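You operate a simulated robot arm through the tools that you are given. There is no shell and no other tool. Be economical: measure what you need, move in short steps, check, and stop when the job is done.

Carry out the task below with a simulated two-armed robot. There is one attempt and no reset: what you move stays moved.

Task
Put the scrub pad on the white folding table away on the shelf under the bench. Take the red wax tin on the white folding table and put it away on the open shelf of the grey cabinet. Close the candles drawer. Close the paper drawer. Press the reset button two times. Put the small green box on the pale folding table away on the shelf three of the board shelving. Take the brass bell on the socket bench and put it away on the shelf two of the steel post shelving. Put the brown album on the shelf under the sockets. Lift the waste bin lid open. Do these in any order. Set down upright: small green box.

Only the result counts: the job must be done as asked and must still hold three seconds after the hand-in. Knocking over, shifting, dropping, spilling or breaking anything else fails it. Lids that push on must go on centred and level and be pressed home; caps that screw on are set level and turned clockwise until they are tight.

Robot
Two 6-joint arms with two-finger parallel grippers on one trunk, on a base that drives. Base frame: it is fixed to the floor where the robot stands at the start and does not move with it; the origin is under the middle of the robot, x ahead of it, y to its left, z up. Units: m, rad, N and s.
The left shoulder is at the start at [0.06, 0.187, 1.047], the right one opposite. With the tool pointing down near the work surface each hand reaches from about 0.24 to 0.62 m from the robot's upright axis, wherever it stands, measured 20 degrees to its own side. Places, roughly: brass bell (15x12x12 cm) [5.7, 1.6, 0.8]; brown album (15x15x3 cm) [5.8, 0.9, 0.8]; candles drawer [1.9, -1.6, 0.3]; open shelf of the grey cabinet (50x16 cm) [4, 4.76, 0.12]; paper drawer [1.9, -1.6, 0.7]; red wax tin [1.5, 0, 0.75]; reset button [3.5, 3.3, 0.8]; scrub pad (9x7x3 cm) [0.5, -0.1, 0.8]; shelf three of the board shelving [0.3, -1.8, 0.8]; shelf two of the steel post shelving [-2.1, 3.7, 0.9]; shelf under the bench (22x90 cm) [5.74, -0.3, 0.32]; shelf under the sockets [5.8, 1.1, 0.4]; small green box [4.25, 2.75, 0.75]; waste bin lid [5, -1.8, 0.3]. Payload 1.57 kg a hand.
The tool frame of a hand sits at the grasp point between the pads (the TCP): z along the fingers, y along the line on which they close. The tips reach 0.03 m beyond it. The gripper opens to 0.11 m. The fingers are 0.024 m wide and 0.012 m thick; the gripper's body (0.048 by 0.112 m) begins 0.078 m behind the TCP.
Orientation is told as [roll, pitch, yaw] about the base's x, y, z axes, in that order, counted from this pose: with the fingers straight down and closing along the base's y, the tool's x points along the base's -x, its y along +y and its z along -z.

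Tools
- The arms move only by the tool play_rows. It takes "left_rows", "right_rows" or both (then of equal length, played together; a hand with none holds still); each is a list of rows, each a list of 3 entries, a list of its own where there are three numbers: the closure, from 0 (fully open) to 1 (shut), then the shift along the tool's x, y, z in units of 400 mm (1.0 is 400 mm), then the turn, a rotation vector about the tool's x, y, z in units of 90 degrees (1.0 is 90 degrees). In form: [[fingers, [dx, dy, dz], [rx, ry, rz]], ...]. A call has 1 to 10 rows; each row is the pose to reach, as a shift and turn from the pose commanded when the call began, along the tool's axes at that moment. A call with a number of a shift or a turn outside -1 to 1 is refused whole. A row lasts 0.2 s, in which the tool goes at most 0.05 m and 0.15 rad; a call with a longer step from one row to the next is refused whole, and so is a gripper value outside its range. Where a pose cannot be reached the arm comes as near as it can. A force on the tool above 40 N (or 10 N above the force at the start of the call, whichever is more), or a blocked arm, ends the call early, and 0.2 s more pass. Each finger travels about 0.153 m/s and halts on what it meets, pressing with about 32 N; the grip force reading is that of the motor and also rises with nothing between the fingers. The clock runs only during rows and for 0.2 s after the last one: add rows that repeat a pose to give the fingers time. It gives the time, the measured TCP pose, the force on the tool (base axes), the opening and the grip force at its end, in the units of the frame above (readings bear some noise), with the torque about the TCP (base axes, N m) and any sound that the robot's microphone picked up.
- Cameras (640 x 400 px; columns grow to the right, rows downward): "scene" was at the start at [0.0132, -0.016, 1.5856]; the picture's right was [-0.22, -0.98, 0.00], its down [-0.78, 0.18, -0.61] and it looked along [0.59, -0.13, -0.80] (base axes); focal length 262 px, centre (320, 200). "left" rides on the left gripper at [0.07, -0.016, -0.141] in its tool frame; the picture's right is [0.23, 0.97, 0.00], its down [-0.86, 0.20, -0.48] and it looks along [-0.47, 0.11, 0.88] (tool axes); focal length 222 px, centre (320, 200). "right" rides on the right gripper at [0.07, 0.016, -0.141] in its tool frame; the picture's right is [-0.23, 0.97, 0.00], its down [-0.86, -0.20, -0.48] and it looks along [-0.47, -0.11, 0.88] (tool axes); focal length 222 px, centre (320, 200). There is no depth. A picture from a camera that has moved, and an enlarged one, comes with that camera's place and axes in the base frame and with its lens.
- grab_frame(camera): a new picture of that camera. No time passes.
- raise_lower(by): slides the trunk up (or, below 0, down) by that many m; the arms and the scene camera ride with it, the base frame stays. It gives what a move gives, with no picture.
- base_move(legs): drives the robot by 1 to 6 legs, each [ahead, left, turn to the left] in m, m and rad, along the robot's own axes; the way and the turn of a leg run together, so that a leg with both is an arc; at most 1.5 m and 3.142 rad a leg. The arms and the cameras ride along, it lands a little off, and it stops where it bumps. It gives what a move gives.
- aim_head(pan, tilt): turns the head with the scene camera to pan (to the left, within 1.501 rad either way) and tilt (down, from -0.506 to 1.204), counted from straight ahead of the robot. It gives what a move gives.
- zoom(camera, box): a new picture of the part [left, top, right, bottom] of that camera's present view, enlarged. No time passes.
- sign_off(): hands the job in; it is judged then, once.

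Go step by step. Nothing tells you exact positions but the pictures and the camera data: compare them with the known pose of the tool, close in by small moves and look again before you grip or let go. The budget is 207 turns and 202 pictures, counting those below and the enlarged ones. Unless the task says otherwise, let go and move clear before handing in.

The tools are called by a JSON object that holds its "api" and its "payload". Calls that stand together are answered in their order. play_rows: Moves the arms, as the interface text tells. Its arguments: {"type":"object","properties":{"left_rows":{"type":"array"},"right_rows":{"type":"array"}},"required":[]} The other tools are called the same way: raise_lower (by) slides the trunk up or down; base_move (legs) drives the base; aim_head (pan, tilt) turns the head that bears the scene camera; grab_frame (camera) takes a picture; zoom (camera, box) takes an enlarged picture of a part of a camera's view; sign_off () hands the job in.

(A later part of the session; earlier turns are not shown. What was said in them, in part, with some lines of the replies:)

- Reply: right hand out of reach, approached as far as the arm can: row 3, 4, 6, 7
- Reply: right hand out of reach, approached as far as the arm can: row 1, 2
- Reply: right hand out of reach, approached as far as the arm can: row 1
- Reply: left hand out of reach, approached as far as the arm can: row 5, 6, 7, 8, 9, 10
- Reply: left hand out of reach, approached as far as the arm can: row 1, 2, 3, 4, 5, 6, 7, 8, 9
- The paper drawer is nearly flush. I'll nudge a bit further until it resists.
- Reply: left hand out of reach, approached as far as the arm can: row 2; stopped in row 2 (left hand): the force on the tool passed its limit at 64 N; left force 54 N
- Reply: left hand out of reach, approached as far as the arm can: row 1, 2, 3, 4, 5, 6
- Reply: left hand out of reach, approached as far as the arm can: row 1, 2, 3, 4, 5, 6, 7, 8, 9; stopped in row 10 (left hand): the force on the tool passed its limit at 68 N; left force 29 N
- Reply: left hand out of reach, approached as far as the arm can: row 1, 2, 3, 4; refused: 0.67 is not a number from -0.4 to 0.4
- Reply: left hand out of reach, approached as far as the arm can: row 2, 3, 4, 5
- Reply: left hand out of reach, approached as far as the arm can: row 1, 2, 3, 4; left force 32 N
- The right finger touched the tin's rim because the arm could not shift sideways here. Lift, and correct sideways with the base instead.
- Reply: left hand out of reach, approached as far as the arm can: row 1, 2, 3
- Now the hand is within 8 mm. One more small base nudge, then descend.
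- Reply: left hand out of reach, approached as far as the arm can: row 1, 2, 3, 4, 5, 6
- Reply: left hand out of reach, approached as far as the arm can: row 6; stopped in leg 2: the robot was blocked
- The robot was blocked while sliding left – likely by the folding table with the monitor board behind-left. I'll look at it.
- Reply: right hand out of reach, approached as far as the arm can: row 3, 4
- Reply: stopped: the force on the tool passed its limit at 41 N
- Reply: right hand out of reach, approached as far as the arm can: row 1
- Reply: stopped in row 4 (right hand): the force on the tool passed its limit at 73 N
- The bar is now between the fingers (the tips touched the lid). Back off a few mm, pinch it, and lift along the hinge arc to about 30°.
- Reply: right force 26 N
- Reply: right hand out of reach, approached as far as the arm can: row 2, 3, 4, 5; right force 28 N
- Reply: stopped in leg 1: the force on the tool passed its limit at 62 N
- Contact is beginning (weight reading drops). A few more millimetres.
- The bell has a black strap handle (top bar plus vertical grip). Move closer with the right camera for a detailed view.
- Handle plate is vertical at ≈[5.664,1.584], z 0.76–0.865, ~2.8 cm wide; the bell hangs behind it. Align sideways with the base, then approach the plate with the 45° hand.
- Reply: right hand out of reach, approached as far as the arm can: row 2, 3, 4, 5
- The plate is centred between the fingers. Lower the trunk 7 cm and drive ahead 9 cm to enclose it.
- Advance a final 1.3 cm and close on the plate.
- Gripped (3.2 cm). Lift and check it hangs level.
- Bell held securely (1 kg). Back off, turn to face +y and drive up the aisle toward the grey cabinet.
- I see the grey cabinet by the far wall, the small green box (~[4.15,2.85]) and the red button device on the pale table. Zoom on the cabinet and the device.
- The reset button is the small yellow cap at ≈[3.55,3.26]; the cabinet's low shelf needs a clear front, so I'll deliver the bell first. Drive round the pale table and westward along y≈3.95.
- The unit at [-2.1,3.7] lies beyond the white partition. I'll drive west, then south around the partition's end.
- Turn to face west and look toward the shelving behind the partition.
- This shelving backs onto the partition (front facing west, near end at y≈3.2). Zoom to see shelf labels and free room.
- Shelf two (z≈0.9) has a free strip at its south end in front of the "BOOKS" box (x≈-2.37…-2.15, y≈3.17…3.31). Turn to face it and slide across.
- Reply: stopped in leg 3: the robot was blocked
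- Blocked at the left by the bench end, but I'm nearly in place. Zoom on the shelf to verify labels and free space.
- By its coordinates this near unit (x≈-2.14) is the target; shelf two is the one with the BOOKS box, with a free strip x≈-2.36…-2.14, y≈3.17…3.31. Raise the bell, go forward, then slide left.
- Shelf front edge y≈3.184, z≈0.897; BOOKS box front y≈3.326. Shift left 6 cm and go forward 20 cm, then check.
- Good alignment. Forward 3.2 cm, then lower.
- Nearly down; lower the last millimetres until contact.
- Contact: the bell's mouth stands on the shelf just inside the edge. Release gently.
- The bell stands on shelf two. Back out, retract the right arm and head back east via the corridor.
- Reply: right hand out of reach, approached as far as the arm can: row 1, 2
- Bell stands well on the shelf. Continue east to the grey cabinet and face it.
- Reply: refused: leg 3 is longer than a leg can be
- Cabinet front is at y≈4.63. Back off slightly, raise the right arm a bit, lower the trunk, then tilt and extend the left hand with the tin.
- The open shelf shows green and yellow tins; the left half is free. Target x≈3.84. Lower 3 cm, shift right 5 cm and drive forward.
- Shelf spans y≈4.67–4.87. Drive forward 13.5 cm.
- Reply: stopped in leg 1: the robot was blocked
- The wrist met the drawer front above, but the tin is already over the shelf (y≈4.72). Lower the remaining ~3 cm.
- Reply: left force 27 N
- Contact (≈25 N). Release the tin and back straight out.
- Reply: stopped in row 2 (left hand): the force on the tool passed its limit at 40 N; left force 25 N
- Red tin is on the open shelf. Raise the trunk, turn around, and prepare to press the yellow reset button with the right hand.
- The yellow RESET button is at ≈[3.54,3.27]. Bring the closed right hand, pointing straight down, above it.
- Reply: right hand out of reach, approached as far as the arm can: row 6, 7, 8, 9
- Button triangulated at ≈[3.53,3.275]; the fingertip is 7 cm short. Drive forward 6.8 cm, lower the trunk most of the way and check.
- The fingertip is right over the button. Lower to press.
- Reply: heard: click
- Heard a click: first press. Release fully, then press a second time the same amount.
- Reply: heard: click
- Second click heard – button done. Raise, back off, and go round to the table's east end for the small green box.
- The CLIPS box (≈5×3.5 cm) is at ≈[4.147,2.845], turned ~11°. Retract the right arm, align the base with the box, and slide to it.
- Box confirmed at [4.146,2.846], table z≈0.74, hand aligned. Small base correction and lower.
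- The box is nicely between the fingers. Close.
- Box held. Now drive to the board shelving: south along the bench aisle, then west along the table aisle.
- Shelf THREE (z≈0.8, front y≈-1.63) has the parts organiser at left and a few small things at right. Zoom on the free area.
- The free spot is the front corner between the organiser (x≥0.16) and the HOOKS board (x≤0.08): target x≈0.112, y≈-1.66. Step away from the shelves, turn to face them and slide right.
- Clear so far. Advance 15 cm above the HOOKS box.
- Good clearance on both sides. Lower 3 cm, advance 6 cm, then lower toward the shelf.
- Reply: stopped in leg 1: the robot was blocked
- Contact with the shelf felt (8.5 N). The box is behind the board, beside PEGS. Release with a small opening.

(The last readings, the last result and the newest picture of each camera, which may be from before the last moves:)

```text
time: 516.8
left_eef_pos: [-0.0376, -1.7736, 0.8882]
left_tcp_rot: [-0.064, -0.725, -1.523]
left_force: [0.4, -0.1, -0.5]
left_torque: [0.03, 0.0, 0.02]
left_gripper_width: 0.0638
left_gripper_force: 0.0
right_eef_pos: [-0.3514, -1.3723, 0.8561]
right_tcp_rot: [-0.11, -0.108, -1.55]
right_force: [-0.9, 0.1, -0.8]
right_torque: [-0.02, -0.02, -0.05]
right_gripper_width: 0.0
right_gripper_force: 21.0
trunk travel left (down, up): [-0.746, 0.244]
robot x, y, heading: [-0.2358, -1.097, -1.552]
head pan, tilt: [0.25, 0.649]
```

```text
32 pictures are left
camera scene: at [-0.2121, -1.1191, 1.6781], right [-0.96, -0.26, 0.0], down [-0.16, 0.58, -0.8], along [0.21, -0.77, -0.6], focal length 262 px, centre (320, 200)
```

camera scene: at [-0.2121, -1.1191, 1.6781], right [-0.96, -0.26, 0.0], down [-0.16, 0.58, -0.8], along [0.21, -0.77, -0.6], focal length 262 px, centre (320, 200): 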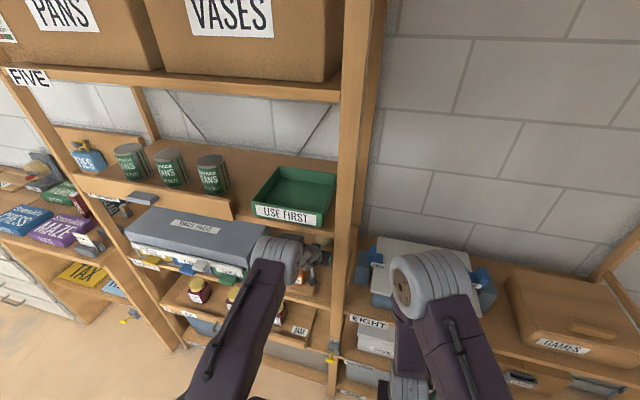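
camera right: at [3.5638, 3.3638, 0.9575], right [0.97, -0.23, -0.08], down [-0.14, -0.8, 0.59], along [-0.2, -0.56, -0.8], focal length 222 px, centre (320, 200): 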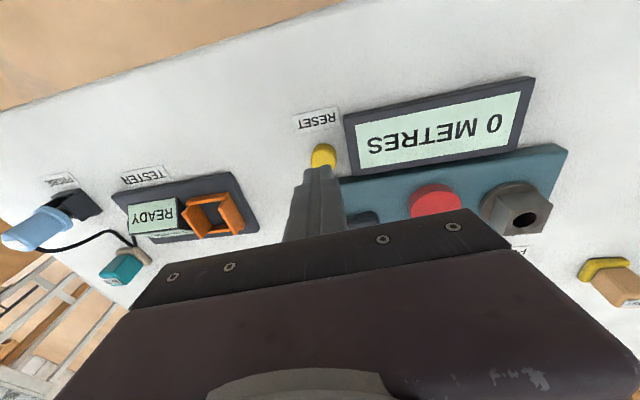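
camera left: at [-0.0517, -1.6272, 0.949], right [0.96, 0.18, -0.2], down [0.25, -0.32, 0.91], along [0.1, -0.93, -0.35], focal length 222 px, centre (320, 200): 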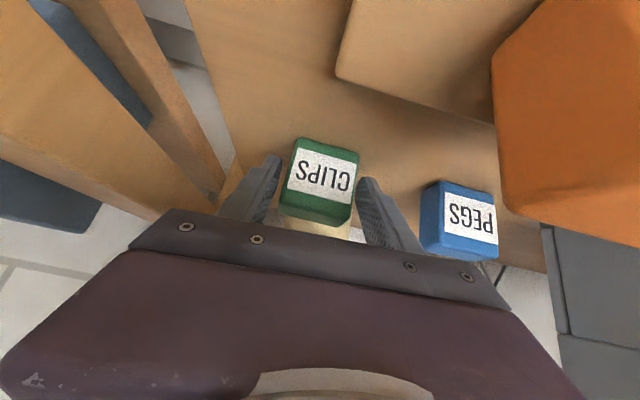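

Box is released upright; the shelf above is undisturbed. Withdraw: slight rise, back, rise, back.

{"api": "raise_lower", "payload": {"by": 0.015}}

{"api": "base_move", "payload": {"legs": [[-0.045, 0, 0]]}}

{"api": "grab_frame", "payload": {"camera": "left"}}

```text
time: 517.4
left_eef_pos: [-0.038, -1.773, 0.903]
left_tcp_rot: [-0.064, -0.725, -1.523]
left_force: [0.5, 0.5, 0.1]
left_torque: [0.02, -0.02, 0.01]
left_gripper_width: 0.0637
left_gripper_force: 0.0
right_eef_pos: [-0.3518, -1.3715, 0.8729]
right_tcp_rot: [-0.111, -0.108, -1.548]
right_force: [-0.2, -0.5, -0.1]
right_torque: [0.04, -0.01, 0.01]
right_gripper_width: 0.0
right_gripper_force: 21.4
trunk travel left (down, up): [-0.761, 0.229]
robot x, y, heading: [-0.2335, -1.0944, -1.554]
head pan, tilt: [0.25, 0.649]
```

```text
time: 518.3
left_eef_pos: [-0.0387, -1.7314, 0.9006]
left_tcp_rot: [-0.066, -0.719, -1.522]
left_force: [-0.2, -0.8, 0.1]
left_torque: [0.0, -0.03, -0.01]
left_gripper_width: 0.064
left_gripper_force: 0.0
right_eef_pos: [-0.3524, -1.3311, 0.8695]
right_tcp_rot: [-0.112, -0.102, -1.553]
right_force: [-0.7, -1.1, 0.2]
right_torque: [0.01, 0.03, 0.02]
right_gripper_width: 0.0004
right_gripper_force: 20.5
trunk travel left (down, up): [-0.761, 0.229]
robot x, y, heading: [-0.2348, -1.0502, -1.552]
head pan, tilt: [0.25, 0.649]
```

```text
31 pictures are left
camera left: at [-0.0526, -1.5858, 0.9618], right [0.96, 0.18, -0.2], down [0.25, -0.32, 0.91], along [0.1, -0.93, -0.36], focal length 222 px, centre (320, 200)
```

left: 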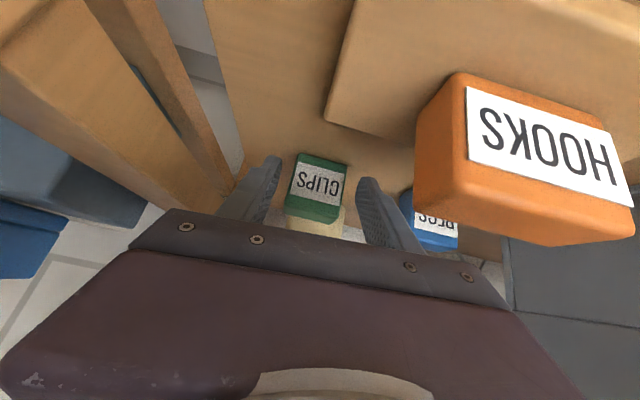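

Box stays put. Raise above the HOOKS box and back out fully.

{"api": "raise_lower", "payload": {"by": 0.05}}

{"api": "base_move", "payload": {"legs": [[-0.4, 0, 0]]}}

{"api": "zoom", "payload": {"camera": "scene", "box": [240, 130, 420, 280]}}

{"api": "grab_frame", "payload": {"camera": "scene"}}

```text
time: 519.2
left_eef_pos: [-0.0378, -1.7285, 0.9532]
left_tcp_rot: [-0.064, -0.724, -1.523]
left_force: [0.3, 0.2, -0.4]
left_torque: [-0.01, 0.0, 0.01]
left_gripper_width: 0.0638
left_gripper_force: 0.0
right_eef_pos: [-0.3524, -1.3284, 0.9213]
right_tcp_rot: [-0.111, -0.107, -1.552]
right_force: [1.0, 0.3, 0.5]
right_torque: [0.0, -0.01, 0.01]
right_gripper_width: 0.0
right_gripper_force: 21.5
trunk travel left (down, up): [-0.811, 0.179]
robot x, y, heading: [-0.2386, -1.0513, -1.555]
head pan, tilt: [0.25, 0.649]
```

```text
time: 521.7
left_eef_pos: [-0.0441, -1.3315, 0.9531]
left_tcp_rot: [-0.064, -0.724, -1.522]
left_force: [0.1, 0.2, -0.3]
left_torque: [-0.02, 0.0, 0.02]
left_gripper_width: 0.0638
left_gripper_force: 0.0
right_eef_pos: [-0.3599, -0.9317, 0.9214]
right_tcp_rot: [-0.112, -0.108, -1.549]
right_force: [-0.5, -1.3, -1.0]
right_torque: [0.03, 0.0, 0.02]
right_gripper_width: 0.0003
right_gripper_force: 21.9
trunk travel left (down, up): [-0.811, 0.179]
robot x, y, heading: [-0.2444, -0.6527, -1.551]
head pan, tilt: [0.25, 0.649]
```

```text
2.67 times, centred on (330, 205) of scene
camera zoom: at [-0.2201, -0.6778, 1.7431], right [-0.96, -0.27, 0.0], down [-0.16, 0.58, -0.8], along [0.21, -0.77, -0.61], focal length 699 px, centre (293, 187)
```

zoom: 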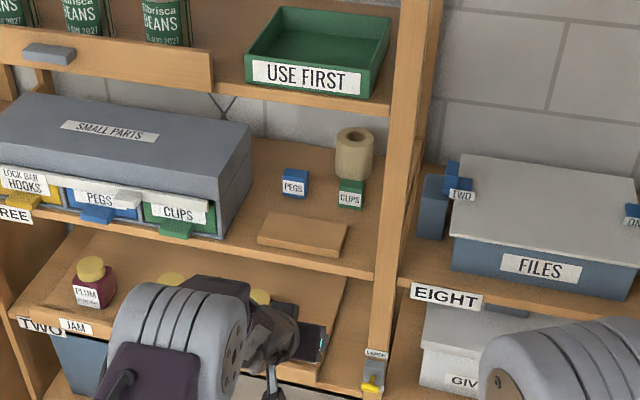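

```text
29 pictures are left
camera scene: at [-0.2201, -0.6778, 1.7431], right [-0.96, -0.27, 0.0], down [-0.16, 0.58, -0.8], along [0.21, -0.77, -0.61], focal length 262 px, centre (320, 200)
```

scene: 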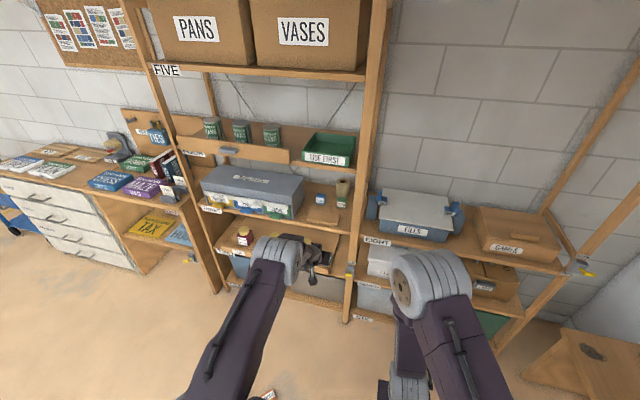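

The CLIPS box stands on shelf three, but the HOOKS box is no longer on its board – it may have been dragged by the hand. Look for it.

{"api": "aim_head", "payload": {"pan": 0.3, "tilt": 1.1}}

{"api": "grab_frame", "payload": {"camera": "scene"}}

{"api": "grab_frame", "payload": {"camera": "left"}}

```text
time: 522.6
left_eef_pos: [-0.0449, -1.3303, 0.9536]
left_tcp_rot: [-0.065, -0.726, -1.523]
left_force: [-0.6, -0.3, -0.4]
left_torque: [-0.02, 0.04, -0.01]
left_gripper_width: 0.0639
left_gripper_force: 0.0
right_eef_pos: [-0.3597, -0.9307, 0.9208]
right_tcp_rot: [-0.112, -0.108, -1.55]
right_force: [0.5, 0.1, 0.6]
right_torque: [-0.02, 0.02, 0.04]
right_gripper_width: 0.0001
right_gripper_force: 21.7
trunk travel left (down, up): [-0.811, 0.179]
robot x, y, heading: [-0.2443, -0.6502, -1.549]
head pan, tilt: [0.3, 1.1]
```

```text
28 pictures are left
camera scene: at [-0.2235, -0.6526, 1.7088], right [-0.95, -0.31, 0.0], down [-0.28, 0.85, -0.45], along [0.14, -0.43, -0.89], focal length 262 px, centre (320, 200)
```

scene: 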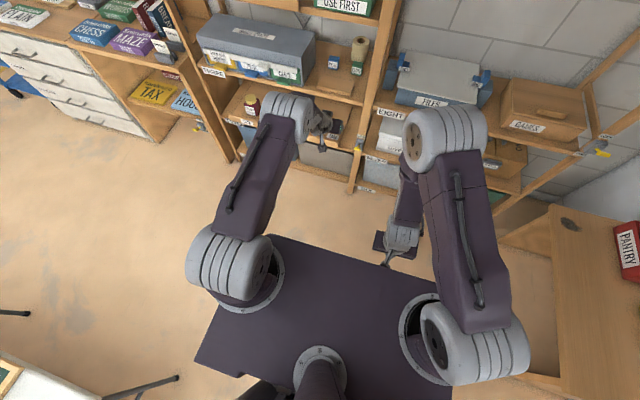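

```text
27 pictures are left
camera left: at [-0.0591, -1.1844, 1.0141], right [0.96, 0.18, -0.2], down [0.25, -0.32, 0.92], along [0.1, -0.93, -0.35], focal length 222 px, centre (320, 200)
```

left: 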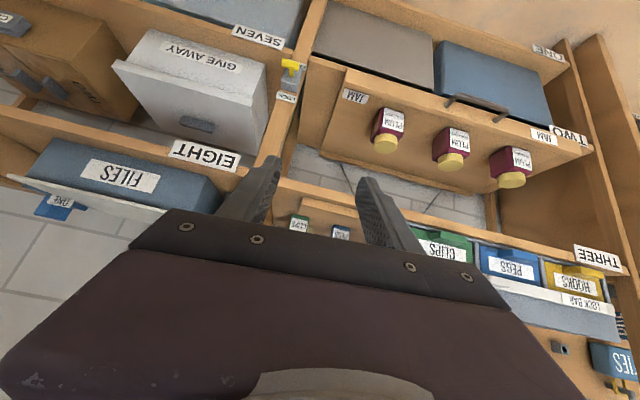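

The HOOKS box probably fell in front of the shelving. Back up and look at the floor there.

{"api": "base_move", "payload": {"legs": [[-0.5, 0, 0]]}}

{"api": "aim_head", "payload": {"pan": 0.15, "tilt": 0.85}}

{"api": "grab_frame", "payload": {"camera": "scene"}}

```text
time: 525.5
left_eef_pos: [-0.0523, -0.8316, 0.9537]
left_tcp_rot: [-0.065, -0.724, -1.516]
left_force: [0.0, -0.1, -0.1]
left_torque: [0.0, 0.0, -0.01]
left_gripper_width: 0.064
left_gripper_force: 0.1
right_eef_pos: [-0.3686, -0.4324, 0.9211]
right_tcp_rot: [-0.112, -0.108, -1.546]
right_force: [-0.3, 0.0, 0.0]
right_torque: [0.01, 0.03, 0.0]
right_gripper_width: 0.0004
right_gripper_force: 21.3
trunk travel left (down, up): [-0.811, 0.179]
robot x, y, heading: [-0.2556, -0.1551, -1.546]
head pan, tilt: [0.3, 1.1]
```

```text
time: 526.3
left_eef_pos: [-0.0524, -0.8295, 0.9539]
left_tcp_rot: [-0.065, -0.726, -1.516]
left_force: [0.2, -0.4, -0.3]
left_torque: [0.02, -0.03, 0.02]
left_gripper_width: 0.0638
left_gripper_force: 0.0
right_eef_pos: [-0.3695, -0.4314, 0.9213]
right_tcp_rot: [-0.112, -0.111, -1.544]
right_force: [-0.3, 0.3, 0.7]
right_torque: [0.0, 0.03, -0.01]
right_gripper_width: 0.0
right_gripper_force: 20.7
trunk travel left (down, up): [-0.811, 0.179]
robot x, y, heading: [-0.2541, -0.1536, -1.549]
head pan, tilt: [0.15, 0.85]
```

```text
26 pictures are left
camera scene: at [-0.2408, -0.1701, 1.7265], right [-0.98, -0.17, 0.0], down [-0.13, 0.74, -0.66], along [0.11, -0.65, -0.75], focal length 262 px, centre (320, 200)
```

scene: 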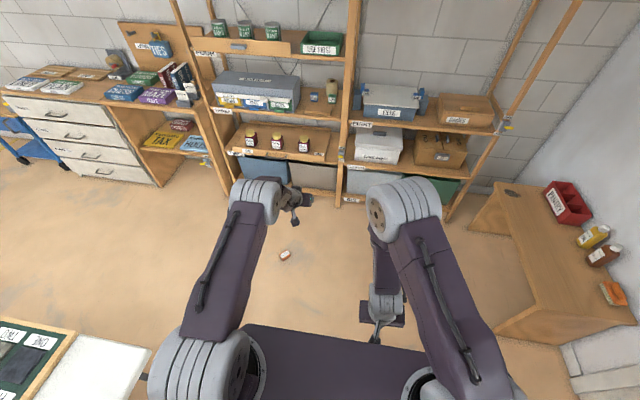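

The HOOKS box lies on the floor at ≈[0.17,-1.07]. Zoom to see its pose; I'll put it back where it was.

{"api": "zoom", "payload": {"camera": "scene", "box": [254, 235, 314, 275]}}

```text
10.00 times, centred on (284, 255) of scene
camera zoom: at [-0.2408, -0.1701, 1.7265], right [-0.98, -0.17, 0.0], down [-0.13, 0.74, -0.66], along [0.11, -0.65, -0.75], focal length 2622 px, centre (680, -350)
```

zoom: 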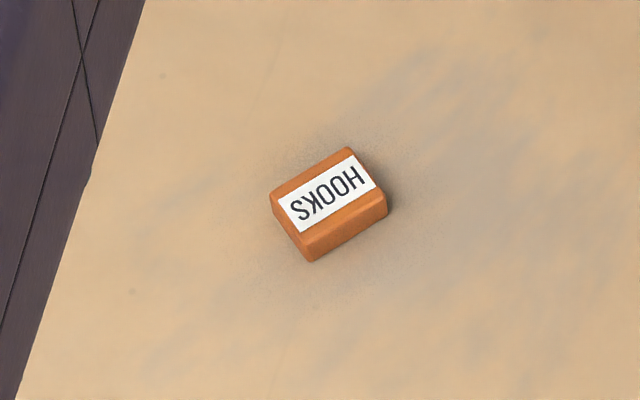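

It lies label-up with its top toward me. A 180° roll of a 45°-tilted hand about its own axis would set it upright with the label to the front. First test whether the left wrist can roll that far.

{"api": "play_rows", "payload": {"left_rows": [[0.42, [0, 0, 0], [0, 0, 0.095]], [0.42, [0, 0, 0], [0, 0, 0.19]], [0.42, [0, 0, 0], [0, 0, 0.285]], [0.42, [0, 0, 0], [0, 0, 0.38]], [0.42, [0, 0, 0], [0, 0, 0.475]], [0.42, [0, 0, 0], [0, 0, 0.57]], [0.42, [0, 0, 0], [0, 0, 0.665]], [0.42, [0, 0, 0], [0, 0, 0.76]], [0.42, [0, 0, 0], [0, 0, 0.855]], [0.42, [0, 0, 0], [0, 0, 0.95]]]}}

{"api": "play_rows", "payload": {"left_rows": [[0.42, [0, 0, 0], [0, 0, 0.095]], [0.42, [0, 0, 0], [0, 0, 0.19]], [0.42, [0, 0, 0], [0, 0, 0.285]], [0.42, [0, 0, 0], [0, 0, 0.38]], [0.42, [0, 0, 0], [0, 0, 0.475]], [0.42, [0, 0, 0], [0, 0, 0.57]], [0.42, [0, 0, 0], [0, 0, 0.665]], [0.42, [0, 0, 0], [0, 0, 0.76]], [0.42, [0, 0, 0], [0, 0, 0.855]], [0.42, [0, 0, 0], [0, 0, 0.95]]]}}

```text
time: 528.5
left_eef_pos: [-0.0509, -0.8479, 0.9554]
left_tcp_rot: [0.717, -0.098, -3.075]
left_force: [0.2, -0.3, 0.6]
left_torque: [-0.04, -0.02, -0.02]
left_gripper_width: 0.0636
left_gripper_force: 0.1
left hand out of reach, approached as far as the arm can: row 4, 5, 6, 7, 8, 9, 10
right_eef_pos: [-0.3687, -0.4328, 0.9219]
right_tcp_rot: [-0.111, -0.108, -1.544]
right_force: [-0.9, 0.4, -0.5]
right_torque: [-0.03, 0.03, -0.03]
right_gripper_width: 0.0
right_gripper_force: 21.4
trunk travel left (down, up): [-0.811, 0.179]
robot x, y, heading: [-0.2524, -0.1529, -1.544]
head pan, tilt: [0.15, 0.85]
```

```text
time: 530.7
left_eef_pos: [-0.0665, -0.851, 0.955]
left_tcp_rot: [0.173, 0.707, 1.828]
left_force: [0.7, 1.0, -0.2]
left_torque: [-0.02, -0.02, -0.02]
left_gripper_width: 0.0637
left_gripper_force: 0.1
left hand out of reach, approached as far as the arm can: row 3, 4, 5, 6, 7, 8, 9, 10
right_eef_pos: [-0.369, -0.4326, 0.9217]
right_tcp_rot: [-0.112, -0.11, -1.544]
right_force: [-0.3, -0.2, -0.6]
right_torque: [-0.01, -0.04, -0.03]
right_gripper_width: 0.0002
right_gripper_force: 21.4
trunk travel left (down, up): [-0.811, 0.179]
robot x, y, heading: [-0.2502, -0.1558, -1.547]
head pan, tilt: [0.15, 0.85]
```

The wrist rolls ~170°. So: grip with the hand rolled, place with roll 0. The box on the floor: centre ≈[0.168,-1.072], its top faces (-0.72,0.69). Finish the roll, open the fingers and turn the base to face along (0.72,-0.69).

{"api": "play_rows", "payload": {"left_rows": [[0.2, [0, 0, 0], [0, 0, 0.05]], [0, [0, 0, 0], [0, 0, 0.1]], [0, [0, 0, 0], [0, 0, 0.1]]]}}

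{"api": "base_move", "payload": {"legs": [[0, 0, 0.783], [0.0, -0.1, 0]]}}

{"api": "raise_lower", "payload": {"by": -0.4}}

{"api": "grab_frame", "payload": {"camera": "left"}}

```text
time: 531.5
left_eef_pos: [-0.0741, -0.8525, 0.9574]
left_tcp_rot: [0.079, 0.735, 1.662]
left_force: [-0.5, 0.1, 0.2]
left_torque: [0.0, -0.03, -0.01]
left_gripper_width: 0.11
left_gripper_force: 0.2
left hand out of reach, approached as far as the arm can: row 1, 2, 3
right_eef_pos: [-0.3698, -0.4319, 0.9213]
right_tcp_rot: [-0.113, -0.108, -1.545]
right_force: [-0.2, -0.2, 0.2]
right_torque: [-0.01, -0.03, 0.02]
right_gripper_width: 0.0
right_gripper_force: 20.7
trunk travel left (down, up): [-0.811, 0.179]
robot x, y, heading: [-0.2559, -0.152, -1.548]
head pan, tilt: [0.15, 0.85]
```

```text
time: 534.7
left_eef_pos: [0.2981, -0.5933, 0.9567]
left_tcp_rot: [0.077, 0.734, 2.45]
left_force: [0.4, -0.4, -0.5]
left_torque: [-0.01, 0.0, -0.01]
left_gripper_width: 0.1102
left_gripper_force: 0.0
right_eef_pos: [-0.2073, -0.5035, 0.9223]
right_tcp_rot: [-0.112, -0.11, -0.758]
right_force: [0.1, -1.1, 0.8]
right_torque: [-0.01, 0.02, 0.0]
right_gripper_width: 0.0001
right_gripper_force: 21.5
trunk travel left (down, up): [-0.811, 0.179]
robot x, y, heading: [-0.3254, -0.2279, -0.763]
head pan, tilt: [0.15, 0.85]
```

```text
time: 538.5
left_eef_pos: [0.2979, -0.5944, 0.5566]
left_tcp_rot: [0.077, 0.737, 2.448]
left_force: [-1.2, 0.0, -0.2]
left_torque: [-0.02, -0.03, -0.01]
left_gripper_width: 0.1102
left_gripper_force: 0.0
right_eef_pos: [-0.2078, -0.5052, 0.5214]
right_tcp_rot: [-0.111, -0.111, -0.758]
right_force: [-0.3, 0.3, 0.6]
right_torque: [-0.01, -0.01, -0.02]
right_gripper_width: 0.0
right_gripper_force: 21.2
trunk travel left (down, up): [-0.411, 0.579]
robot x, y, heading: [-0.3209, -0.2244, -0.764]
head pan, tilt: [0.15, 0.85]
```

```text
24 pictures are left
camera left: at [0.2827, -0.5469, 0.7083], right [-0.53, -0.82, 0.21], down [-0.85, 0.49, -0.21], along [0.07, -0.29, -0.96], focal length 222 px, centre (320, 200)
```

left: 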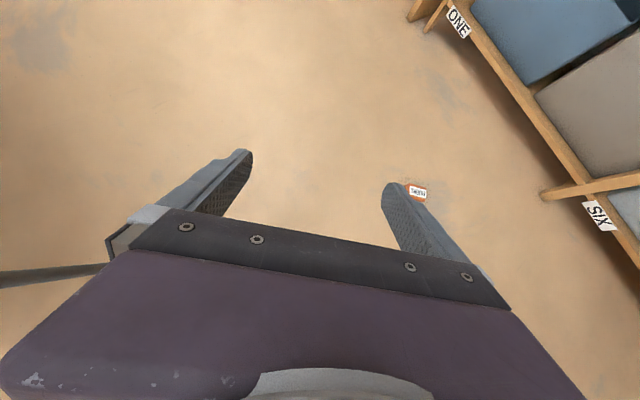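

HOOKS confirmed at ≈[0.172,-1.076]. Move the base so the rolled hand is over it, and lower.

{"api": "base_move", "payload": {"legs": [[0, -0.436, 0], [0.19, 0, 0]]}}

{"api": "raise_lower", "payload": {"by": -0.38}}

{"api": "grab_frame", "payload": {"camera": "left"}}

```text
time: 542.3
left_eef_pos: [0.1403, -1.0366, 0.5566]
left_tcp_rot: [0.075, 0.734, 2.456]
left_force: [1.0, 0.2, 0.0]
left_torque: [0.0, -0.01, -0.02]
left_gripper_width: 0.1099
left_gripper_force: 0.1
right_eef_pos: [-0.3675, -0.9517, 0.5213]
right_tcp_rot: [-0.111, -0.109, -0.754]
right_force: [-0.4, -0.2, -0.5]
right_torque: [0.01, -0.01, -0.01]
right_gripper_width: 0.0001
right_gripper_force: 21.1
trunk travel left (down, up): [-0.411, 0.579]
robot x, y, heading: [-0.4858, -0.6731, -0.757]
head pan, tilt: [0.15, 0.85]
```

```text
time: 546.0
left_eef_pos: [0.1389, -1.0373, 0.1767]
left_tcp_rot: [0.077, 0.736, 2.455]
left_force: [0.9, -0.5, -0.6]
left_torque: [-0.02, -0.05, 0.02]
left_gripper_width: 0.1098
left_gripper_force: 0.0
right_eef_pos: [-0.367, -0.9505, 0.1412]
right_tcp_rot: [-0.111, -0.11, -0.754]
right_force: [-0.4, 0.5, 0.6]
right_torque: [-0.01, -0.01, 0.04]
right_gripper_width: 0.0002
right_gripper_force: 21.2
trunk travel left (down, up): [-0.031, 0.959]
robot x, y, heading: [-0.4825, -0.6726, -0.756]
head pan, tilt: [0.15, 0.85]
```

```text
23 pictures are left
camera left: at [0.1235, -0.9898, 0.3282], right [-0.52, -0.83, 0.21], down [-0.85, 0.49, -0.21], along [0.07, -0.29, -0.96], focal length 222 px, centre (320, 200)
```

left: 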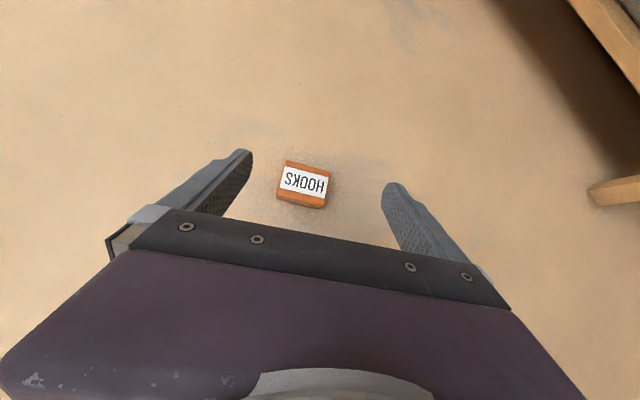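

Aligned well. Move down-forward onto the box and close.

{"api": "play_rows", "payload": {"left_rows": [[0.1, [-0.038, 0.0, 0.078], [0, 0, 0]], [0.1, [-0.076, 0.005, 0.156], [0, 0, 0]], [0.1, [-0.114, 0.01, 0.234], [0, 0, 0]], [0.1, [-0.15, 0.01, 0.311], [0, 0, 0]], [0.1, [-0.15, 0.01, 0.311], [0, 0, 0]]]}}

{"api": "grab_frame", "payload": {"camera": "left"}}

```text
time: 547.2
left_eef_pos: [0.1312, -1.0436, 0.0702]
left_tcp_rot: [0.076, 0.737, 2.456]
left_force: [-0.7, -0.5, -0.3]
left_torque: [-0.01, 0.01, -0.04]
left_gripper_width: 0.0985
left_gripper_force: 0.1
left hand out of reach, approached as far as the arm can: row 1, 3, 4, 5
right_eef_pos: [-0.3676, -0.9514, 0.1416]
right_tcp_rot: [-0.112, -0.112, -0.756]
right_force: [-0.3, 0.2, 1.0]
right_torque: [0.0, -0.01, 0.0]
right_gripper_width: 0.0001
right_gripper_force: 21.1
trunk travel left (down, up): [-0.031, 0.959]
robot x, y, heading: [-0.4837, -0.6741, -0.753]
head pan, tilt: [0.15, 0.85]
```

```text
22 pictures are left
camera left: at [0.1144, -0.9965, 0.2222], right [-0.52, -0.83, 0.21], down [-0.85, 0.49, -0.21], along [0.07, -0.29, -0.96], focal length 222 px, centre (320, 200)
```

left: 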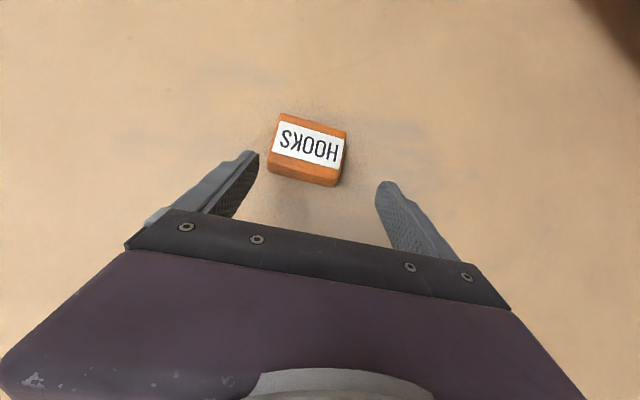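

Arm limit reached; use base and trunk for the rest.

{"api": "base_move", "payload": {"legs": [[0.04, 0.009, 0]]}}

{"api": "raise_lower", "payload": {"by": -0.027}}

{"api": "grab_frame", "payload": {"camera": "left"}}

```text
time: 548.1
left_eef_pos: [0.1662, -1.0644, 0.071]
left_tcp_rot: [0.077, 0.737, 2.455]
left_force: [0.2, 0.6, 0.0]
left_torque: [0.0, -0.01, 0.03]
left_gripper_width: 0.0988
left_gripper_force: 0.2
right_eef_pos: [-0.3315, -0.9723, 0.1416]
right_tcp_rot: [-0.111, -0.11, -0.752]
right_force: [0.0, 0.7, 0.0]
right_torque: [0.04, 0.01, -0.01]
right_gripper_width: 0.0
right_gripper_force: 20.8
trunk travel left (down, up): [-0.031, 0.959]
robot x, y, heading: [-0.4498, -0.6945, -0.761]
head pan, tilt: [0.15, 0.85]
```

```text
time: 548.7
left_eef_pos: [0.1659, -1.065, 0.0454]
left_tcp_rot: [0.077, 0.735, 2.458]
left_force: [0.0, -0.7, -0.2]
left_torque: [0.0, 0.03, -0.03]
left_gripper_width: 0.099
left_gripper_force: 0.0
right_eef_pos: [-0.3325, -0.9711, 0.1172]
right_tcp_rot: [-0.111, -0.106, -0.752]
right_force: [2.7, -4.4, 19.4]
right_torque: [2.21, 1.49, -0.06]
right_gripper_width: 0.0
right_gripper_force: 20.8
trunk travel left (down, up): [-0.005, 0.985]
robot x, y, heading: [-0.4432, -0.6947, -0.758]
head pan, tilt: [0.15, 0.85]
stopped: the force on the tool passed its limit at 84 N (the readings are from after the stop); the commanded pose is now the measured one
```

```text
21 pictures are left
camera left: at [0.1502, -1.017, 0.1972], right [-0.52, -0.83, 0.21], down [-0.85, 0.48, -0.21], along [0.07, -0.29, -0.96], focal length 222 px, centre (320, 200)
```

left: 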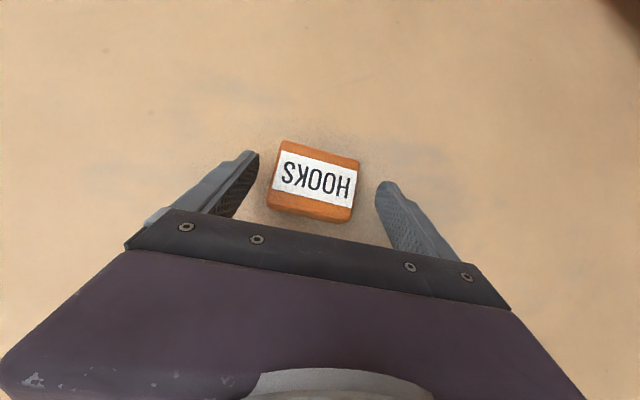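

The box is between the fingers (the right hand touched the robot's own base; harmless). Close and lift.

{"api": "play_rows", "payload": {"left_rows": [[0.4, [0, 0, 0], [0, 0, 0]], [1, [0, 0, 0], [0, 0, 0]], [1, [0, 0, 0], [0, 0, 0]], [1, [0, 0, 0], [0, 0, 0]]]}}

{"api": "raise_lower", "payload": {"by": 0.4}}

{"api": "grab_frame", "payload": {"camera": "left"}}

```text
time: 549.7
left_eef_pos: [0.1666, -1.064, 0.0467]
left_tcp_rot: [0.078, 0.736, 2.457]
left_force: [1.4, -0.2, 0.4]
left_torque: [-0.04, -0.08, 0.01]
left_gripper_width: 0.0695
left_gripper_force: 31.7
right_eef_pos: [-0.3308, -0.9709, 0.118]
right_tcp_rot: [-0.11, -0.108, -0.75]
right_force: [4.0, -2.2, 29.7]
right_torque: [2.75, 2.1, -0.24]
right_gripper_width: 0.0002
right_gripper_force: 21.3
trunk travel left (down, up): [-0.005, 0.985]
robot x, y, heading: [-0.4522, -0.6927, -0.754]
head pan, tilt: [0.15, 0.85]
```

```text
time: 553.5
left_eef_pos: [0.1654, -1.0641, 0.4453]
left_tcp_rot: [0.077, 0.734, 2.455]
left_force: [0.0, 0.5, -0.4]
left_torque: [0.0, 0.0, 0.01]
left_gripper_width: 0.069
left_gripper_force: 31.8
right_eef_pos: [-0.332, -0.9706, 0.5179]
right_tcp_rot: [-0.112, -0.106, -0.751]
right_force: [0.3, -0.2, -0.3]
right_torque: [0.0, -0.02, 0.03]
right_gripper_width: 0.0
right_gripper_force: 21.2
trunk travel left (down, up): [-0.405, 0.585]
robot x, y, heading: [-0.4513, -0.6951, -0.752]
head pan, tilt: [0.15, 0.85]
```

```text
20 pictures are left
camera left: at [0.1503, -1.0172, 0.5969], right [-0.52, -0.83, 0.21], down [-0.85, 0.48, -0.21], along [0.07, -0.28, -0.96], focal length 222 px, centre (320, 200)
```

left: 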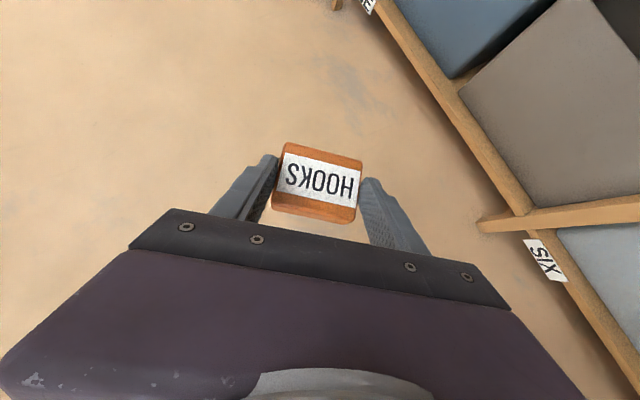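

HOOKS is held. Raise, roll the hand back 180° (setting the box upright), and turn to face the shelves.

{"api": "raise_lower", "payload": {"by": 0.4}}

{"api": "play_rows", "payload": {"left_rows": [[1, [0, 0, 0], [0, 0, -0.095]], [1, [0, 0, 0], [0, 0, -0.19]], [1, [0, 0, 0], [0, 0, -0.285]], [1, [0, 0, 0], [0, 0, -0.38]], [1, [0, 0, 0], [0, 0, -0.475]], [1, [0, 0, 0], [0, 0, -0.57]], [1, [0, 0, 0], [0, 0, -0.665]], [1, [0, 0, 0], [0, 0, -0.76]], [1, [0, 0, 0], [0, 0, -0.855]], [1, [0, 0, 0], [0, 0, -0.95]]]}}

{"api": "play_rows", "payload": {"left_rows": [[1, [0, 0, 0], [0, 0, -0.095]], [1, [0, 0, 0], [0, 0, -0.19]], [1, [0, 0, 0], [0, 0, -0.285]], [1, [0, 0, 0], [0, 0, -0.38]], [1, [0, 0, 0], [0, 0, -0.475]], [1, [0, 0, 0], [0, 0, -0.57]], [1, [0, 0, 0], [0, 0, -0.665]], [1, [0, 0, 0], [0, 0, -0.76]], [1, [0, 0, 0], [0, 0, -0.855]], [1, [0, 0, 0], [0, 0, -0.95]]]}}

{"api": "base_move", "payload": {"legs": [[0, 0, -0.8]]}}

{"api": "grab_frame", "payload": {"camera": "left"}}

```text
time: 557.4
left_eef_pos: [0.1663, -1.0636, 0.8466]
left_tcp_rot: [0.077, 0.734, 2.455]
left_force: [-0.8, 0.4, 0.2]
left_torque: [0.03, 0.01, 0.03]
left_gripper_width: 0.0692
left_gripper_force: 31.7
right_eef_pos: [-0.3323, -0.9712, 0.9174]
right_tcp_rot: [-0.111, -0.107, -0.752]
right_force: [0.1, -0.5, -0.6]
right_torque: [-0.01, 0.02, 0.0]
right_gripper_width: 0.0001
right_gripper_force: 21.7
trunk travel left (down, up): [-0.805, 0.185]
robot x, y, heading: [-0.4478, -0.6966, -0.753]
head pan, tilt: [0.15, 0.85]
```

```text
time: 559.6
left_eef_pos: [0.166, -1.0649, 0.8457]
left_tcp_rot: [0.739, -0.005, -2.363]
left_force: [0.2, 0.7, -0.8]
left_torque: [-0.04, -0.01, -0.01]
left_gripper_width: 0.0689
left_gripper_force: 32.5
right_eef_pos: [-0.3323, -0.9722, 0.9171]
right_tcp_rot: [-0.11, -0.105, -0.751]
right_force: [-0.6, 1.0, 1.3]
right_torque: [-0.01, 0.01, 0.04]
right_gripper_width: 0.0
right_gripper_force: 21.2
trunk travel left (down, up): [-0.805, 0.185]
robot x, y, heading: [-0.4505, -0.6926, -0.755]
head pan, tilt: [0.15, 0.85]
```

```text
time: 561.8
left_eef_pos: [0.1651, -1.0642, 0.8468]
left_tcp_rot: [0.062, -0.737, -0.894]
left_force: [-0.1, -0.3, 0.1]
left_torque: [0.0, 0.01, -0.01]
left_gripper_width: 0.0688
left_gripper_force: 32.2
right_eef_pos: [-0.3315, -0.9723, 0.9174]
right_tcp_rot: [-0.112, -0.107, -0.75]
right_force: [-0.3, -0.4, -0.2]
right_torque: [0.02, 0.02, 0.02]
right_gripper_width: 0.0
right_gripper_force: 21.5
trunk travel left (down, up): [-0.805, 0.185]
robot x, y, heading: [-0.447, -0.696, -0.752]
head pan, tilt: [0.15, 0.85]
```

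```text
time: 564.3
left_eef_pos: [-0.2868, -1.3928, 0.8471]
left_tcp_rot: [0.066, -0.737, -1.698]
left_force: [0.7, 0.5, -0.7]
left_torque: [0.03, 0.0, 0.02]
left_gripper_width: 0.069
left_gripper_force: 31.8
right_eef_pos: [-0.5662, -0.9713, 0.9174]
right_tcp_rot: [-0.11, -0.107, -1.551]
right_force: [0.4, 0.2, 0.9]
right_torque: [0.01, -0.01, 0.03]
right_gripper_width: 0.0
right_gripper_force: 21.7
trunk travel left (down, up): [-0.805, 0.185]
robot x, y, heading: [-0.4488, -0.6967, -1.562]
head pan, tilt: [0.15, 0.85]
```

```text
19 pictures are left
camera left: at [-0.2936, -1.2458, 0.9037], right [0.99, 0.09, -0.1], down [0.13, -0.32, 0.94], along [0.05, -0.94, -0.33], focal length 222 px, centre (320, 200)
```

left: 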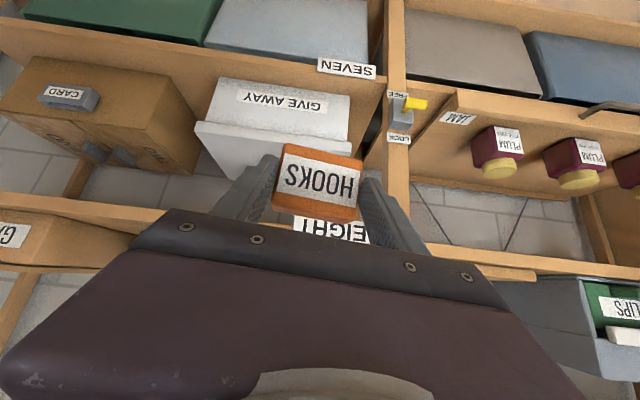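

The box is upright in the hand with the label to the front. Fine-tune roll and tilt (box level), raise, slide left and advance part-way.

{"api": "play_rows", "payload": {"left_rows": [[1, [0, 0, 0], [0, -0.031, -0.024]], [1, [0, 0, 0], [0, -0.062, -0.047]], [1, [0, 0, 0], [0, -0.062, -0.047]]]}}

{"api": "raise_lower", "payload": {"by": 0.085}}

{"api": "base_move", "payload": {"legs": [[0, 0.313, 0], [0.13, 0, 0]]}}

{"api": "grab_frame", "payload": {"camera": "left"}}

{"api": "zoom", "payload": {"camera": "scene", "box": [220, 40, 420, 180]}}

```text
time: 565.1
left_eef_pos: [-0.2873, -1.3935, 0.8457]
left_tcp_rot: [-0.005, -0.835, -1.597]
left_force: [0.3, -0.5, 0.1]
left_torque: [-0.01, 0.03, 0.03]
left_gripper_width: 0.069
left_gripper_force: 31.6
left hand out of reach, approached as far as the arm can: row 1
right_eef_pos: [-0.5666, -0.972, 0.9164]
right_tcp_rot: [-0.112, -0.108, -1.551]
right_force: [0.4, -0.5, -0.1]
right_torque: [0.02, -0.05, 0.0]
right_gripper_width: 0.0
right_gripper_force: 21.7
trunk travel left (down, up): [-0.805, 0.185]
robot x, y, heading: [-0.449, -0.701, -1.559]
head pan, tilt: [0.15, 0.85]
```

```text
time: 566.3
left_eef_pos: [-0.2877, -1.3925, 0.9311]
left_tcp_rot: [-0.005, -0.834, -1.599]
left_force: [0.0, 0.5, -1.9]
left_torque: [0.03, 0.02, 0.03]
left_gripper_width: 0.0688
left_gripper_force: 31.5
right_eef_pos: [-0.5669, -0.9709, 1.0018]
right_tcp_rot: [-0.113, -0.107, -1.551]
right_force: [-0.4, -0.7, 0.6]
right_torque: [0.0, 0.01, 0.02]
right_gripper_width: 0.0002
right_gripper_force: 21.8
trunk travel left (down, up): [-0.89, 0.1]
robot x, y, heading: [-0.4465, -0.6955, -1.556]
head pan, tilt: [0.15, 0.85]
```

```text
time: 569.2
left_eef_pos: [0.0245, -1.5181, 0.9323]
left_tcp_rot: [-0.005, -0.837, -1.603]
left_force: [-0.5, 0.2, -0.5]
left_torque: [0.01, 0.0, -0.01]
left_gripper_width: 0.0688
left_gripper_force: 31.8
right_eef_pos: [-0.2532, -1.0938, 1.0034]
right_tcp_rot: [-0.112, -0.107, -1.554]
right_force: [0.0, 0.1, -0.2]
right_torque: [0.02, -0.01, -0.02]
right_gripper_width: 0.0
right_gripper_force: 21.7
trunk travel left (down, up): [-0.89, 0.1]
robot x, y, heading: [-0.14, -0.8244, -1.559]
head pan, tilt: [0.15, 0.85]
```

```text
18 pictures are left
camera left: at [0.0133, -1.3657, 0.9759], right [0.98, 0.12, -0.17], down [0.2, -0.22, 0.95], along [0.08, -0.97, -0.24], focal length 222 px, centre (320, 200)
```

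left: 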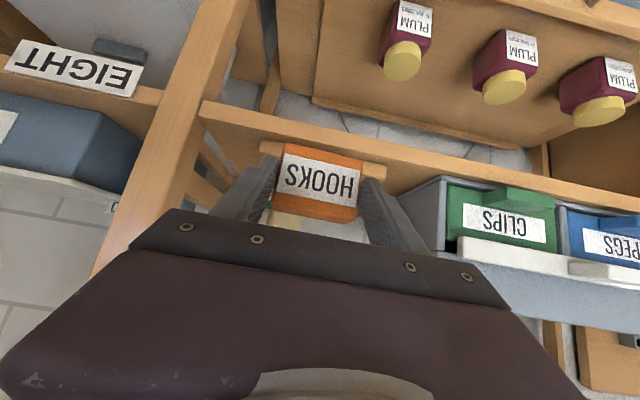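

```text
2.86 times, centred on (320, 110) of scene
camera zoom: at [-0.1227, -0.8342, 1.8064], right [-0.99, -0.16, 0.0], down [-0.12, 0.74, -0.66], along [0.11, -0.65, -0.75], focal length 749 px, centre (320, 457)
```

zoom: 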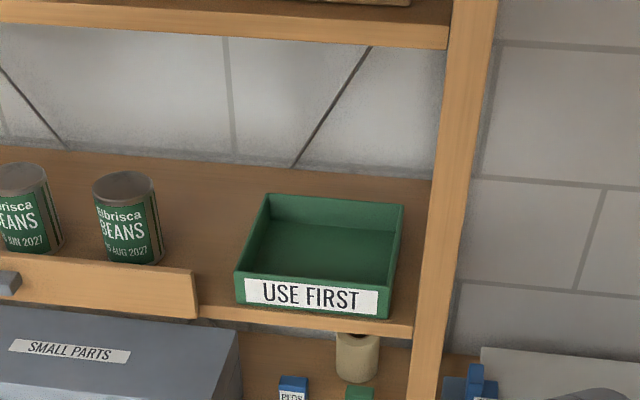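

Level and aligned with its board (board x −0.05…0.11). Advance 13 cm and lower toward the board.

{"api": "base_move", "payload": {"legs": [[0.133, 0, 0]]}}

{"api": "raise_lower", "payload": {"by": -0.024}}

{"api": "grab_frame", "payload": {"camera": "left"}}

```text
time: 570.5
left_eef_pos: [0.0262, -1.6517, 0.9315]
left_tcp_rot: [-0.006, -0.837, -1.599]
left_force: [0.1, 0.4, 0.3]
left_torque: [0.0, 0.05, 0.01]
left_gripper_width: 0.0687
left_gripper_force: 32.5
right_eef_pos: [-0.2525, -1.2291, 1.0024]
right_tcp_rot: [-0.113, -0.108, -1.554]
right_force: [-0.2, -0.2, 0.0]
right_torque: [-0.01, 0.0, -0.02]
right_gripper_width: 0.0
right_gripper_force: 21.3
trunk travel left (down, up): [-0.89, 0.1]
robot x, y, heading: [-0.1333, -0.952, -1.556]
head pan, tilt: [0.15, 0.85]
```

```text
time: 571.2
left_eef_pos: [0.0264, -1.6544, 0.9127]
left_tcp_rot: [-0.003, -0.847, -1.601]
left_force: [1.5, -1.8, 18.9]
left_torque: [-0.38, -0.19, 0.02]
left_gripper_width: 0.0688
left_gripper_force: 32.3
right_eef_pos: [-0.2531, -1.2291, 0.9797]
right_tcp_rot: [-0.11, -0.108, -1.554]
right_force: [-0.2, -0.4, 0.7]
right_torque: [0.01, 0.01, 0.0]
right_gripper_width: 0.0
right_gripper_force: 21.7
trunk travel left (down, up): [-0.866, 0.124]
robot x, y, heading: [-0.133, -0.953, -1.561]
head pan, tilt: [0.15, 0.85]
```

```text
16 pictures are left
camera left: at [0.015, -1.5012, 0.9549], right [0.98, 0.12, -0.17], down [0.2, -0.21, 0.96], along [0.08, -0.97, -0.23], focal length 222 px, centre (320, 200)
```

left: 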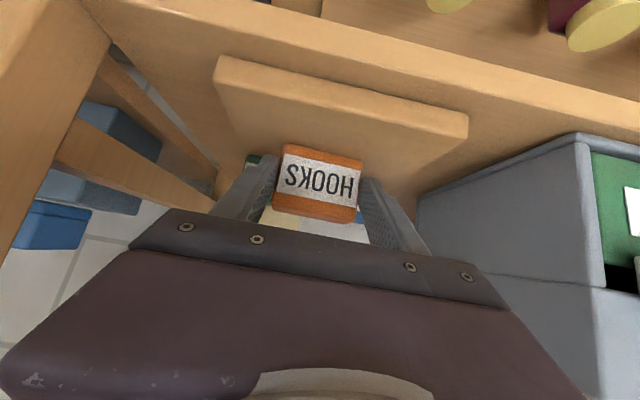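

Contact with the board, but the box is ~3 cm too deep. Lift slightly, come back 2.8 cm, and set down again.

{"api": "raise_lower", "payload": {"by": 0.02}}

{"api": "base_move", "payload": {"legs": [[-0.03, 0, 0]]}}

{"api": "raise_lower", "payload": {"by": -0.012}}

{"api": "grab_frame", "payload": {"camera": "left"}}

```text
time: 571.9
left_eef_pos: [0.0268, -1.6508, 0.9258]
left_tcp_rot: [-0.007, -0.834, -1.6]
left_force: [0.3, 1.0, -0.1]
left_torque: [0.02, 0.03, -0.02]
left_gripper_width: 0.0685
left_gripper_force: 31.9
right_eef_pos: [-0.2518, -1.2306, 0.9993]
right_tcp_rot: [-0.113, -0.108, -1.552]
right_force: [0.2, -0.3, 0.3]
right_torque: [0.01, 0.03, 0.0]
right_gripper_width: 0.0
right_gripper_force: 21.7
trunk travel left (down, up): [-0.886, 0.104]
robot x, y, heading: [-0.1359, -0.9534, -1.56]
head pan, tilt: [0.15, 0.85]
```

```text
time: 572.7
left_eef_pos: [0.0246, -1.6281, 0.9222]
left_tcp_rot: [-0.008, -0.827, -1.598]
left_force: [-1.0, -0.3, -0.6]
left_torque: [0.04, -0.02, -0.01]
left_gripper_width: 0.069
left_gripper_force: 31.3
right_eef_pos: [-0.2528, -1.2079, 0.9962]
right_tcp_rot: [-0.112, -0.098, -1.555]
right_force: [-0.1, -1.0, 0.6]
right_torque: [0.04, -0.03, -0.01]
right_gripper_width: 0.0001
right_gripper_force: 21.6
trunk travel left (down, up): [-0.886, 0.104]
robot x, y, heading: [-0.1324, -0.9247, -1.554]
head pan, tilt: [0.15, 0.85]
```

```text
time: 573.3
left_eef_pos: [0.0256, -1.6258, 0.9126]
left_tcp_rot: [-0.004, -0.833, -1.598]
left_force: [-0.4, 0.5, -0.5]
left_torque: [0.01, -0.01, 0.01]
left_gripper_width: 0.0686
left_gripper_force: 32.1
right_eef_pos: [-0.2539, -1.2034, 0.9856]
right_tcp_rot: [-0.112, -0.105, -1.553]
right_force: [-0.7, -0.9, -0.1]
right_torque: [-0.01, -0.01, -0.03]
right_gripper_width: 0.0002
right_gripper_force: 21.8
trunk travel left (down, up): [-0.874, 0.116]
robot x, y, heading: [-0.1329, -0.9274, -1.56]
head pan, tilt: [0.15, 0.85]
```

```text
15 pictures are left
camera left: at [0.0148, -1.4741, 0.9576], right [0.98, 0.12, -0.17], down [0.2, -0.23, 0.95], along [0.08, -0.97, -0.25], focal length 222 px, centre (320, 200)
```

left: 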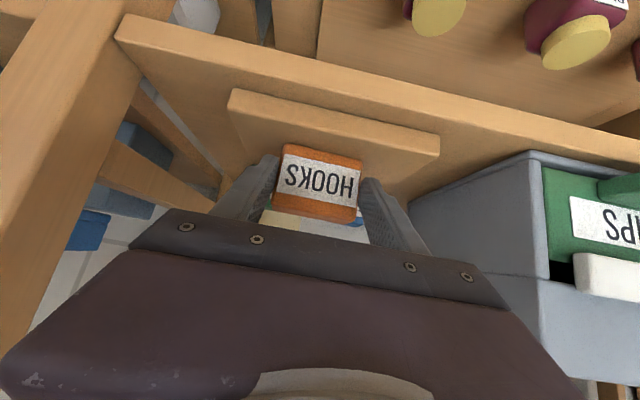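

Position now matches the original (just behind the board's front edge). Lower the last millimetres.

{"api": "raise_lower", "payload": {"by": -0.006}}

```text
time: 573.9
left_eef_pos: [0.0269, -1.6231, 0.9131]
left_tcp_rot: [-0.002, -0.842, -1.601]
left_force: [1.3, 2.1, 11.6]
left_torque: [-0.11, -0.18, 0.02]
left_gripper_width: 0.069
left_gripper_force: 31.8
right_eef_pos: [-0.2527, -1.1985, 0.9817]
right_tcp_rot: [-0.11, -0.109, -1.553]
right_force: [-1.0, 0.6, 0.1]
right_torque: [0.04, -0.01, -0.01]
right_gripper_width: 0.0
right_gripper_force: 21.5
trunk travel left (down, up): [-0.868, 0.122]
robot x, y, heading: [-0.1332, -0.9254, -1.558]
head pan, tilt: [0.15, 0.85]
```

Contact (12 N). Release with a modest opening and back straight out.

{"api": "play_rows", "payload": {"left_rows": [[0.3, [0, 0, 0], [0, 0, 0]], [0.18, [0, 0, 0], [0, 0, 0]], [0.18, [0, 0, 0], [0, 0, 0]]]}}

{"api": "grab_frame", "payload": {"camera": "left"}}

```text
time: 574.7
left_eef_pos: [0.0257, -1.6242, 0.909]
left_tcp_rot: [-0.005, -0.835, -1.6]
left_force: [0.0, -0.1, 1.2]
left_torque: [-0.03, 0.0, -0.04]
left_gripper_width: 0.0901
left_gripper_force: 0.1
right_eef_pos: [-0.2527, -1.2022, 0.9813]
right_tcp_rot: [-0.113, -0.107, -1.555]
right_force: [-0.5, -0.2, -0.3]
right_torque: [0.0, -0.03, -0.02]
right_gripper_width: 0.0001
right_gripper_force: 21.1
trunk travel left (down, up): [-0.868, 0.122]
robot x, y, heading: [-0.1368, -0.9255, -1.558]
head pan, tilt: [0.15, 0.85]
```

```text
14 pictures are left
camera left: at [0.0148, -1.4718, 0.9527], right [0.98, 0.12, -0.17], down [0.2, -0.23, 0.95], along [0.08, -0.97, -0.24], focal length 222 px, centre (320, 200)
```

left: 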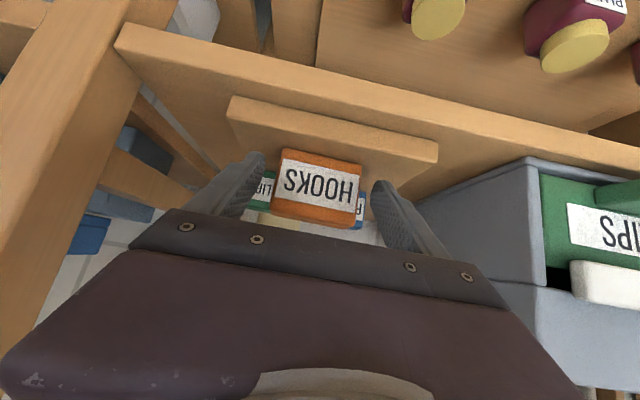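

{"api": "base_move", "payload": {"legs": [[-0.4, 0, 0]]}}

{"api": "aim_head", "payload": {"pan": 0.2, "tilt": 0.65}}

{"api": "zoom", "payload": {"camera": "scene", "box": [240, 120, 420, 270]}}

```text
time: 577.2
left_eef_pos: [0.0207, -1.2239, 0.9087]
left_tcp_rot: [-0.006, -0.833, -1.601]
left_force: [0.0, 0.2, -0.2]
left_torque: [0.05, -0.02, 0.0]
left_gripper_width: 0.0903
left_gripper_force: 0.0
right_eef_pos: [-0.2579, -0.8019, 0.9798]
right_tcp_rot: [-0.111, -0.107, -1.554]
right_force: [-0.2, -0.2, 0.4]
right_torque: [-0.01, 0.01, -0.01]
right_gripper_width: 0.0
right_gripper_force: 20.9
trunk travel left (down, up): [-0.868, 0.122]
robot x, y, heading: [-0.1396, -0.5238, -1.558]
head pan, tilt: [0.15, 0.85]
```

```text
time: 577.9
left_eef_pos: [0.0196, -1.223, 0.9093]
left_tcp_rot: [-0.004, -0.835, -1.601]
left_force: [-0.2, 0.0, 1.0]
left_torque: [-0.03, -0.03, 0.02]
left_gripper_width: 0.0901
left_gripper_force: 0.0
right_eef_pos: [-0.2581, -0.8008, 0.9805]
right_tcp_rot: [-0.111, -0.108, -1.554]
right_force: [-0.3, 0.0, -0.7]
right_torque: [-0.03, 0.01, 0.01]
right_gripper_width: 0.0
right_gripper_force: 20.8
trunk travel left (down, up): [-0.868, 0.122]
robot x, y, heading: [-0.141, -0.5234, -1.553]
head pan, tilt: [0.201, 0.649]
```

```text
2.67 times, centred on (330, 195) of scene
camera zoom: at [-0.1219, -0.5485, 1.8009], right [-0.98, -0.21, 0.0], down [-0.13, 0.59, -0.8], along [0.17, -0.78, -0.6], focal length 699 px, centre (293, 213)
```

zoom: 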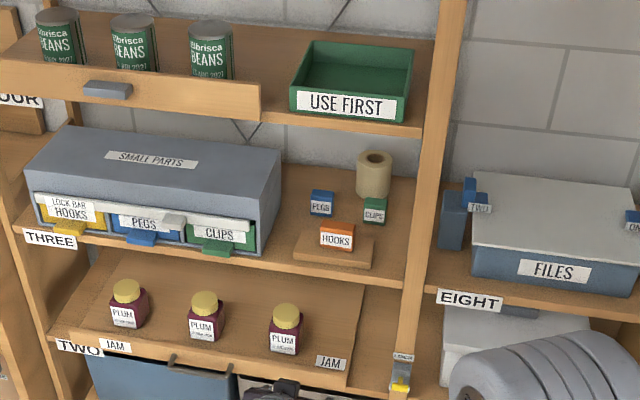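

All items are in place, including the HOOKS box put back on its board and the CLIPS box upright on shelf three; both hands are clear, so I hand in.

{"api": "sign_off", "payload": {}}

```text
The job is handed in.
```

I carried out all nine tasks and handed in the job, but along the way I knocked over a box that wasn't part of it, which may count as a failure. While I was backing out of shelf three, the orange HOOKS box fell to the floor. I put it back upright on its board, about a centimetre from where it stood by my estimate.

- **Scrub pad:** flat on the shelf under the bench.
- **Red wax tin:** on the open shelf of the grey cabinet.
- **Drawers:** candles and paper are both pushed fully shut.
- **Reset button:** pressed twice, with a click heard each time.
- **Small green box:** upright on shelf three of the board shelving.
- **Brass bell:** on a shelf of the steel post shelving, close to the front edge. I saw no number on that unit and identified shelf two by its coordinates.
- **Brown album:** on the shelf under the sockets.
- **Waste bin lid:** open to roughly 75°; it was still open when I left it, but I didn't check it again before handing in.

The base also bumped the folding table that holds the monitor board. The table and everything on it still looked in place afterwards.
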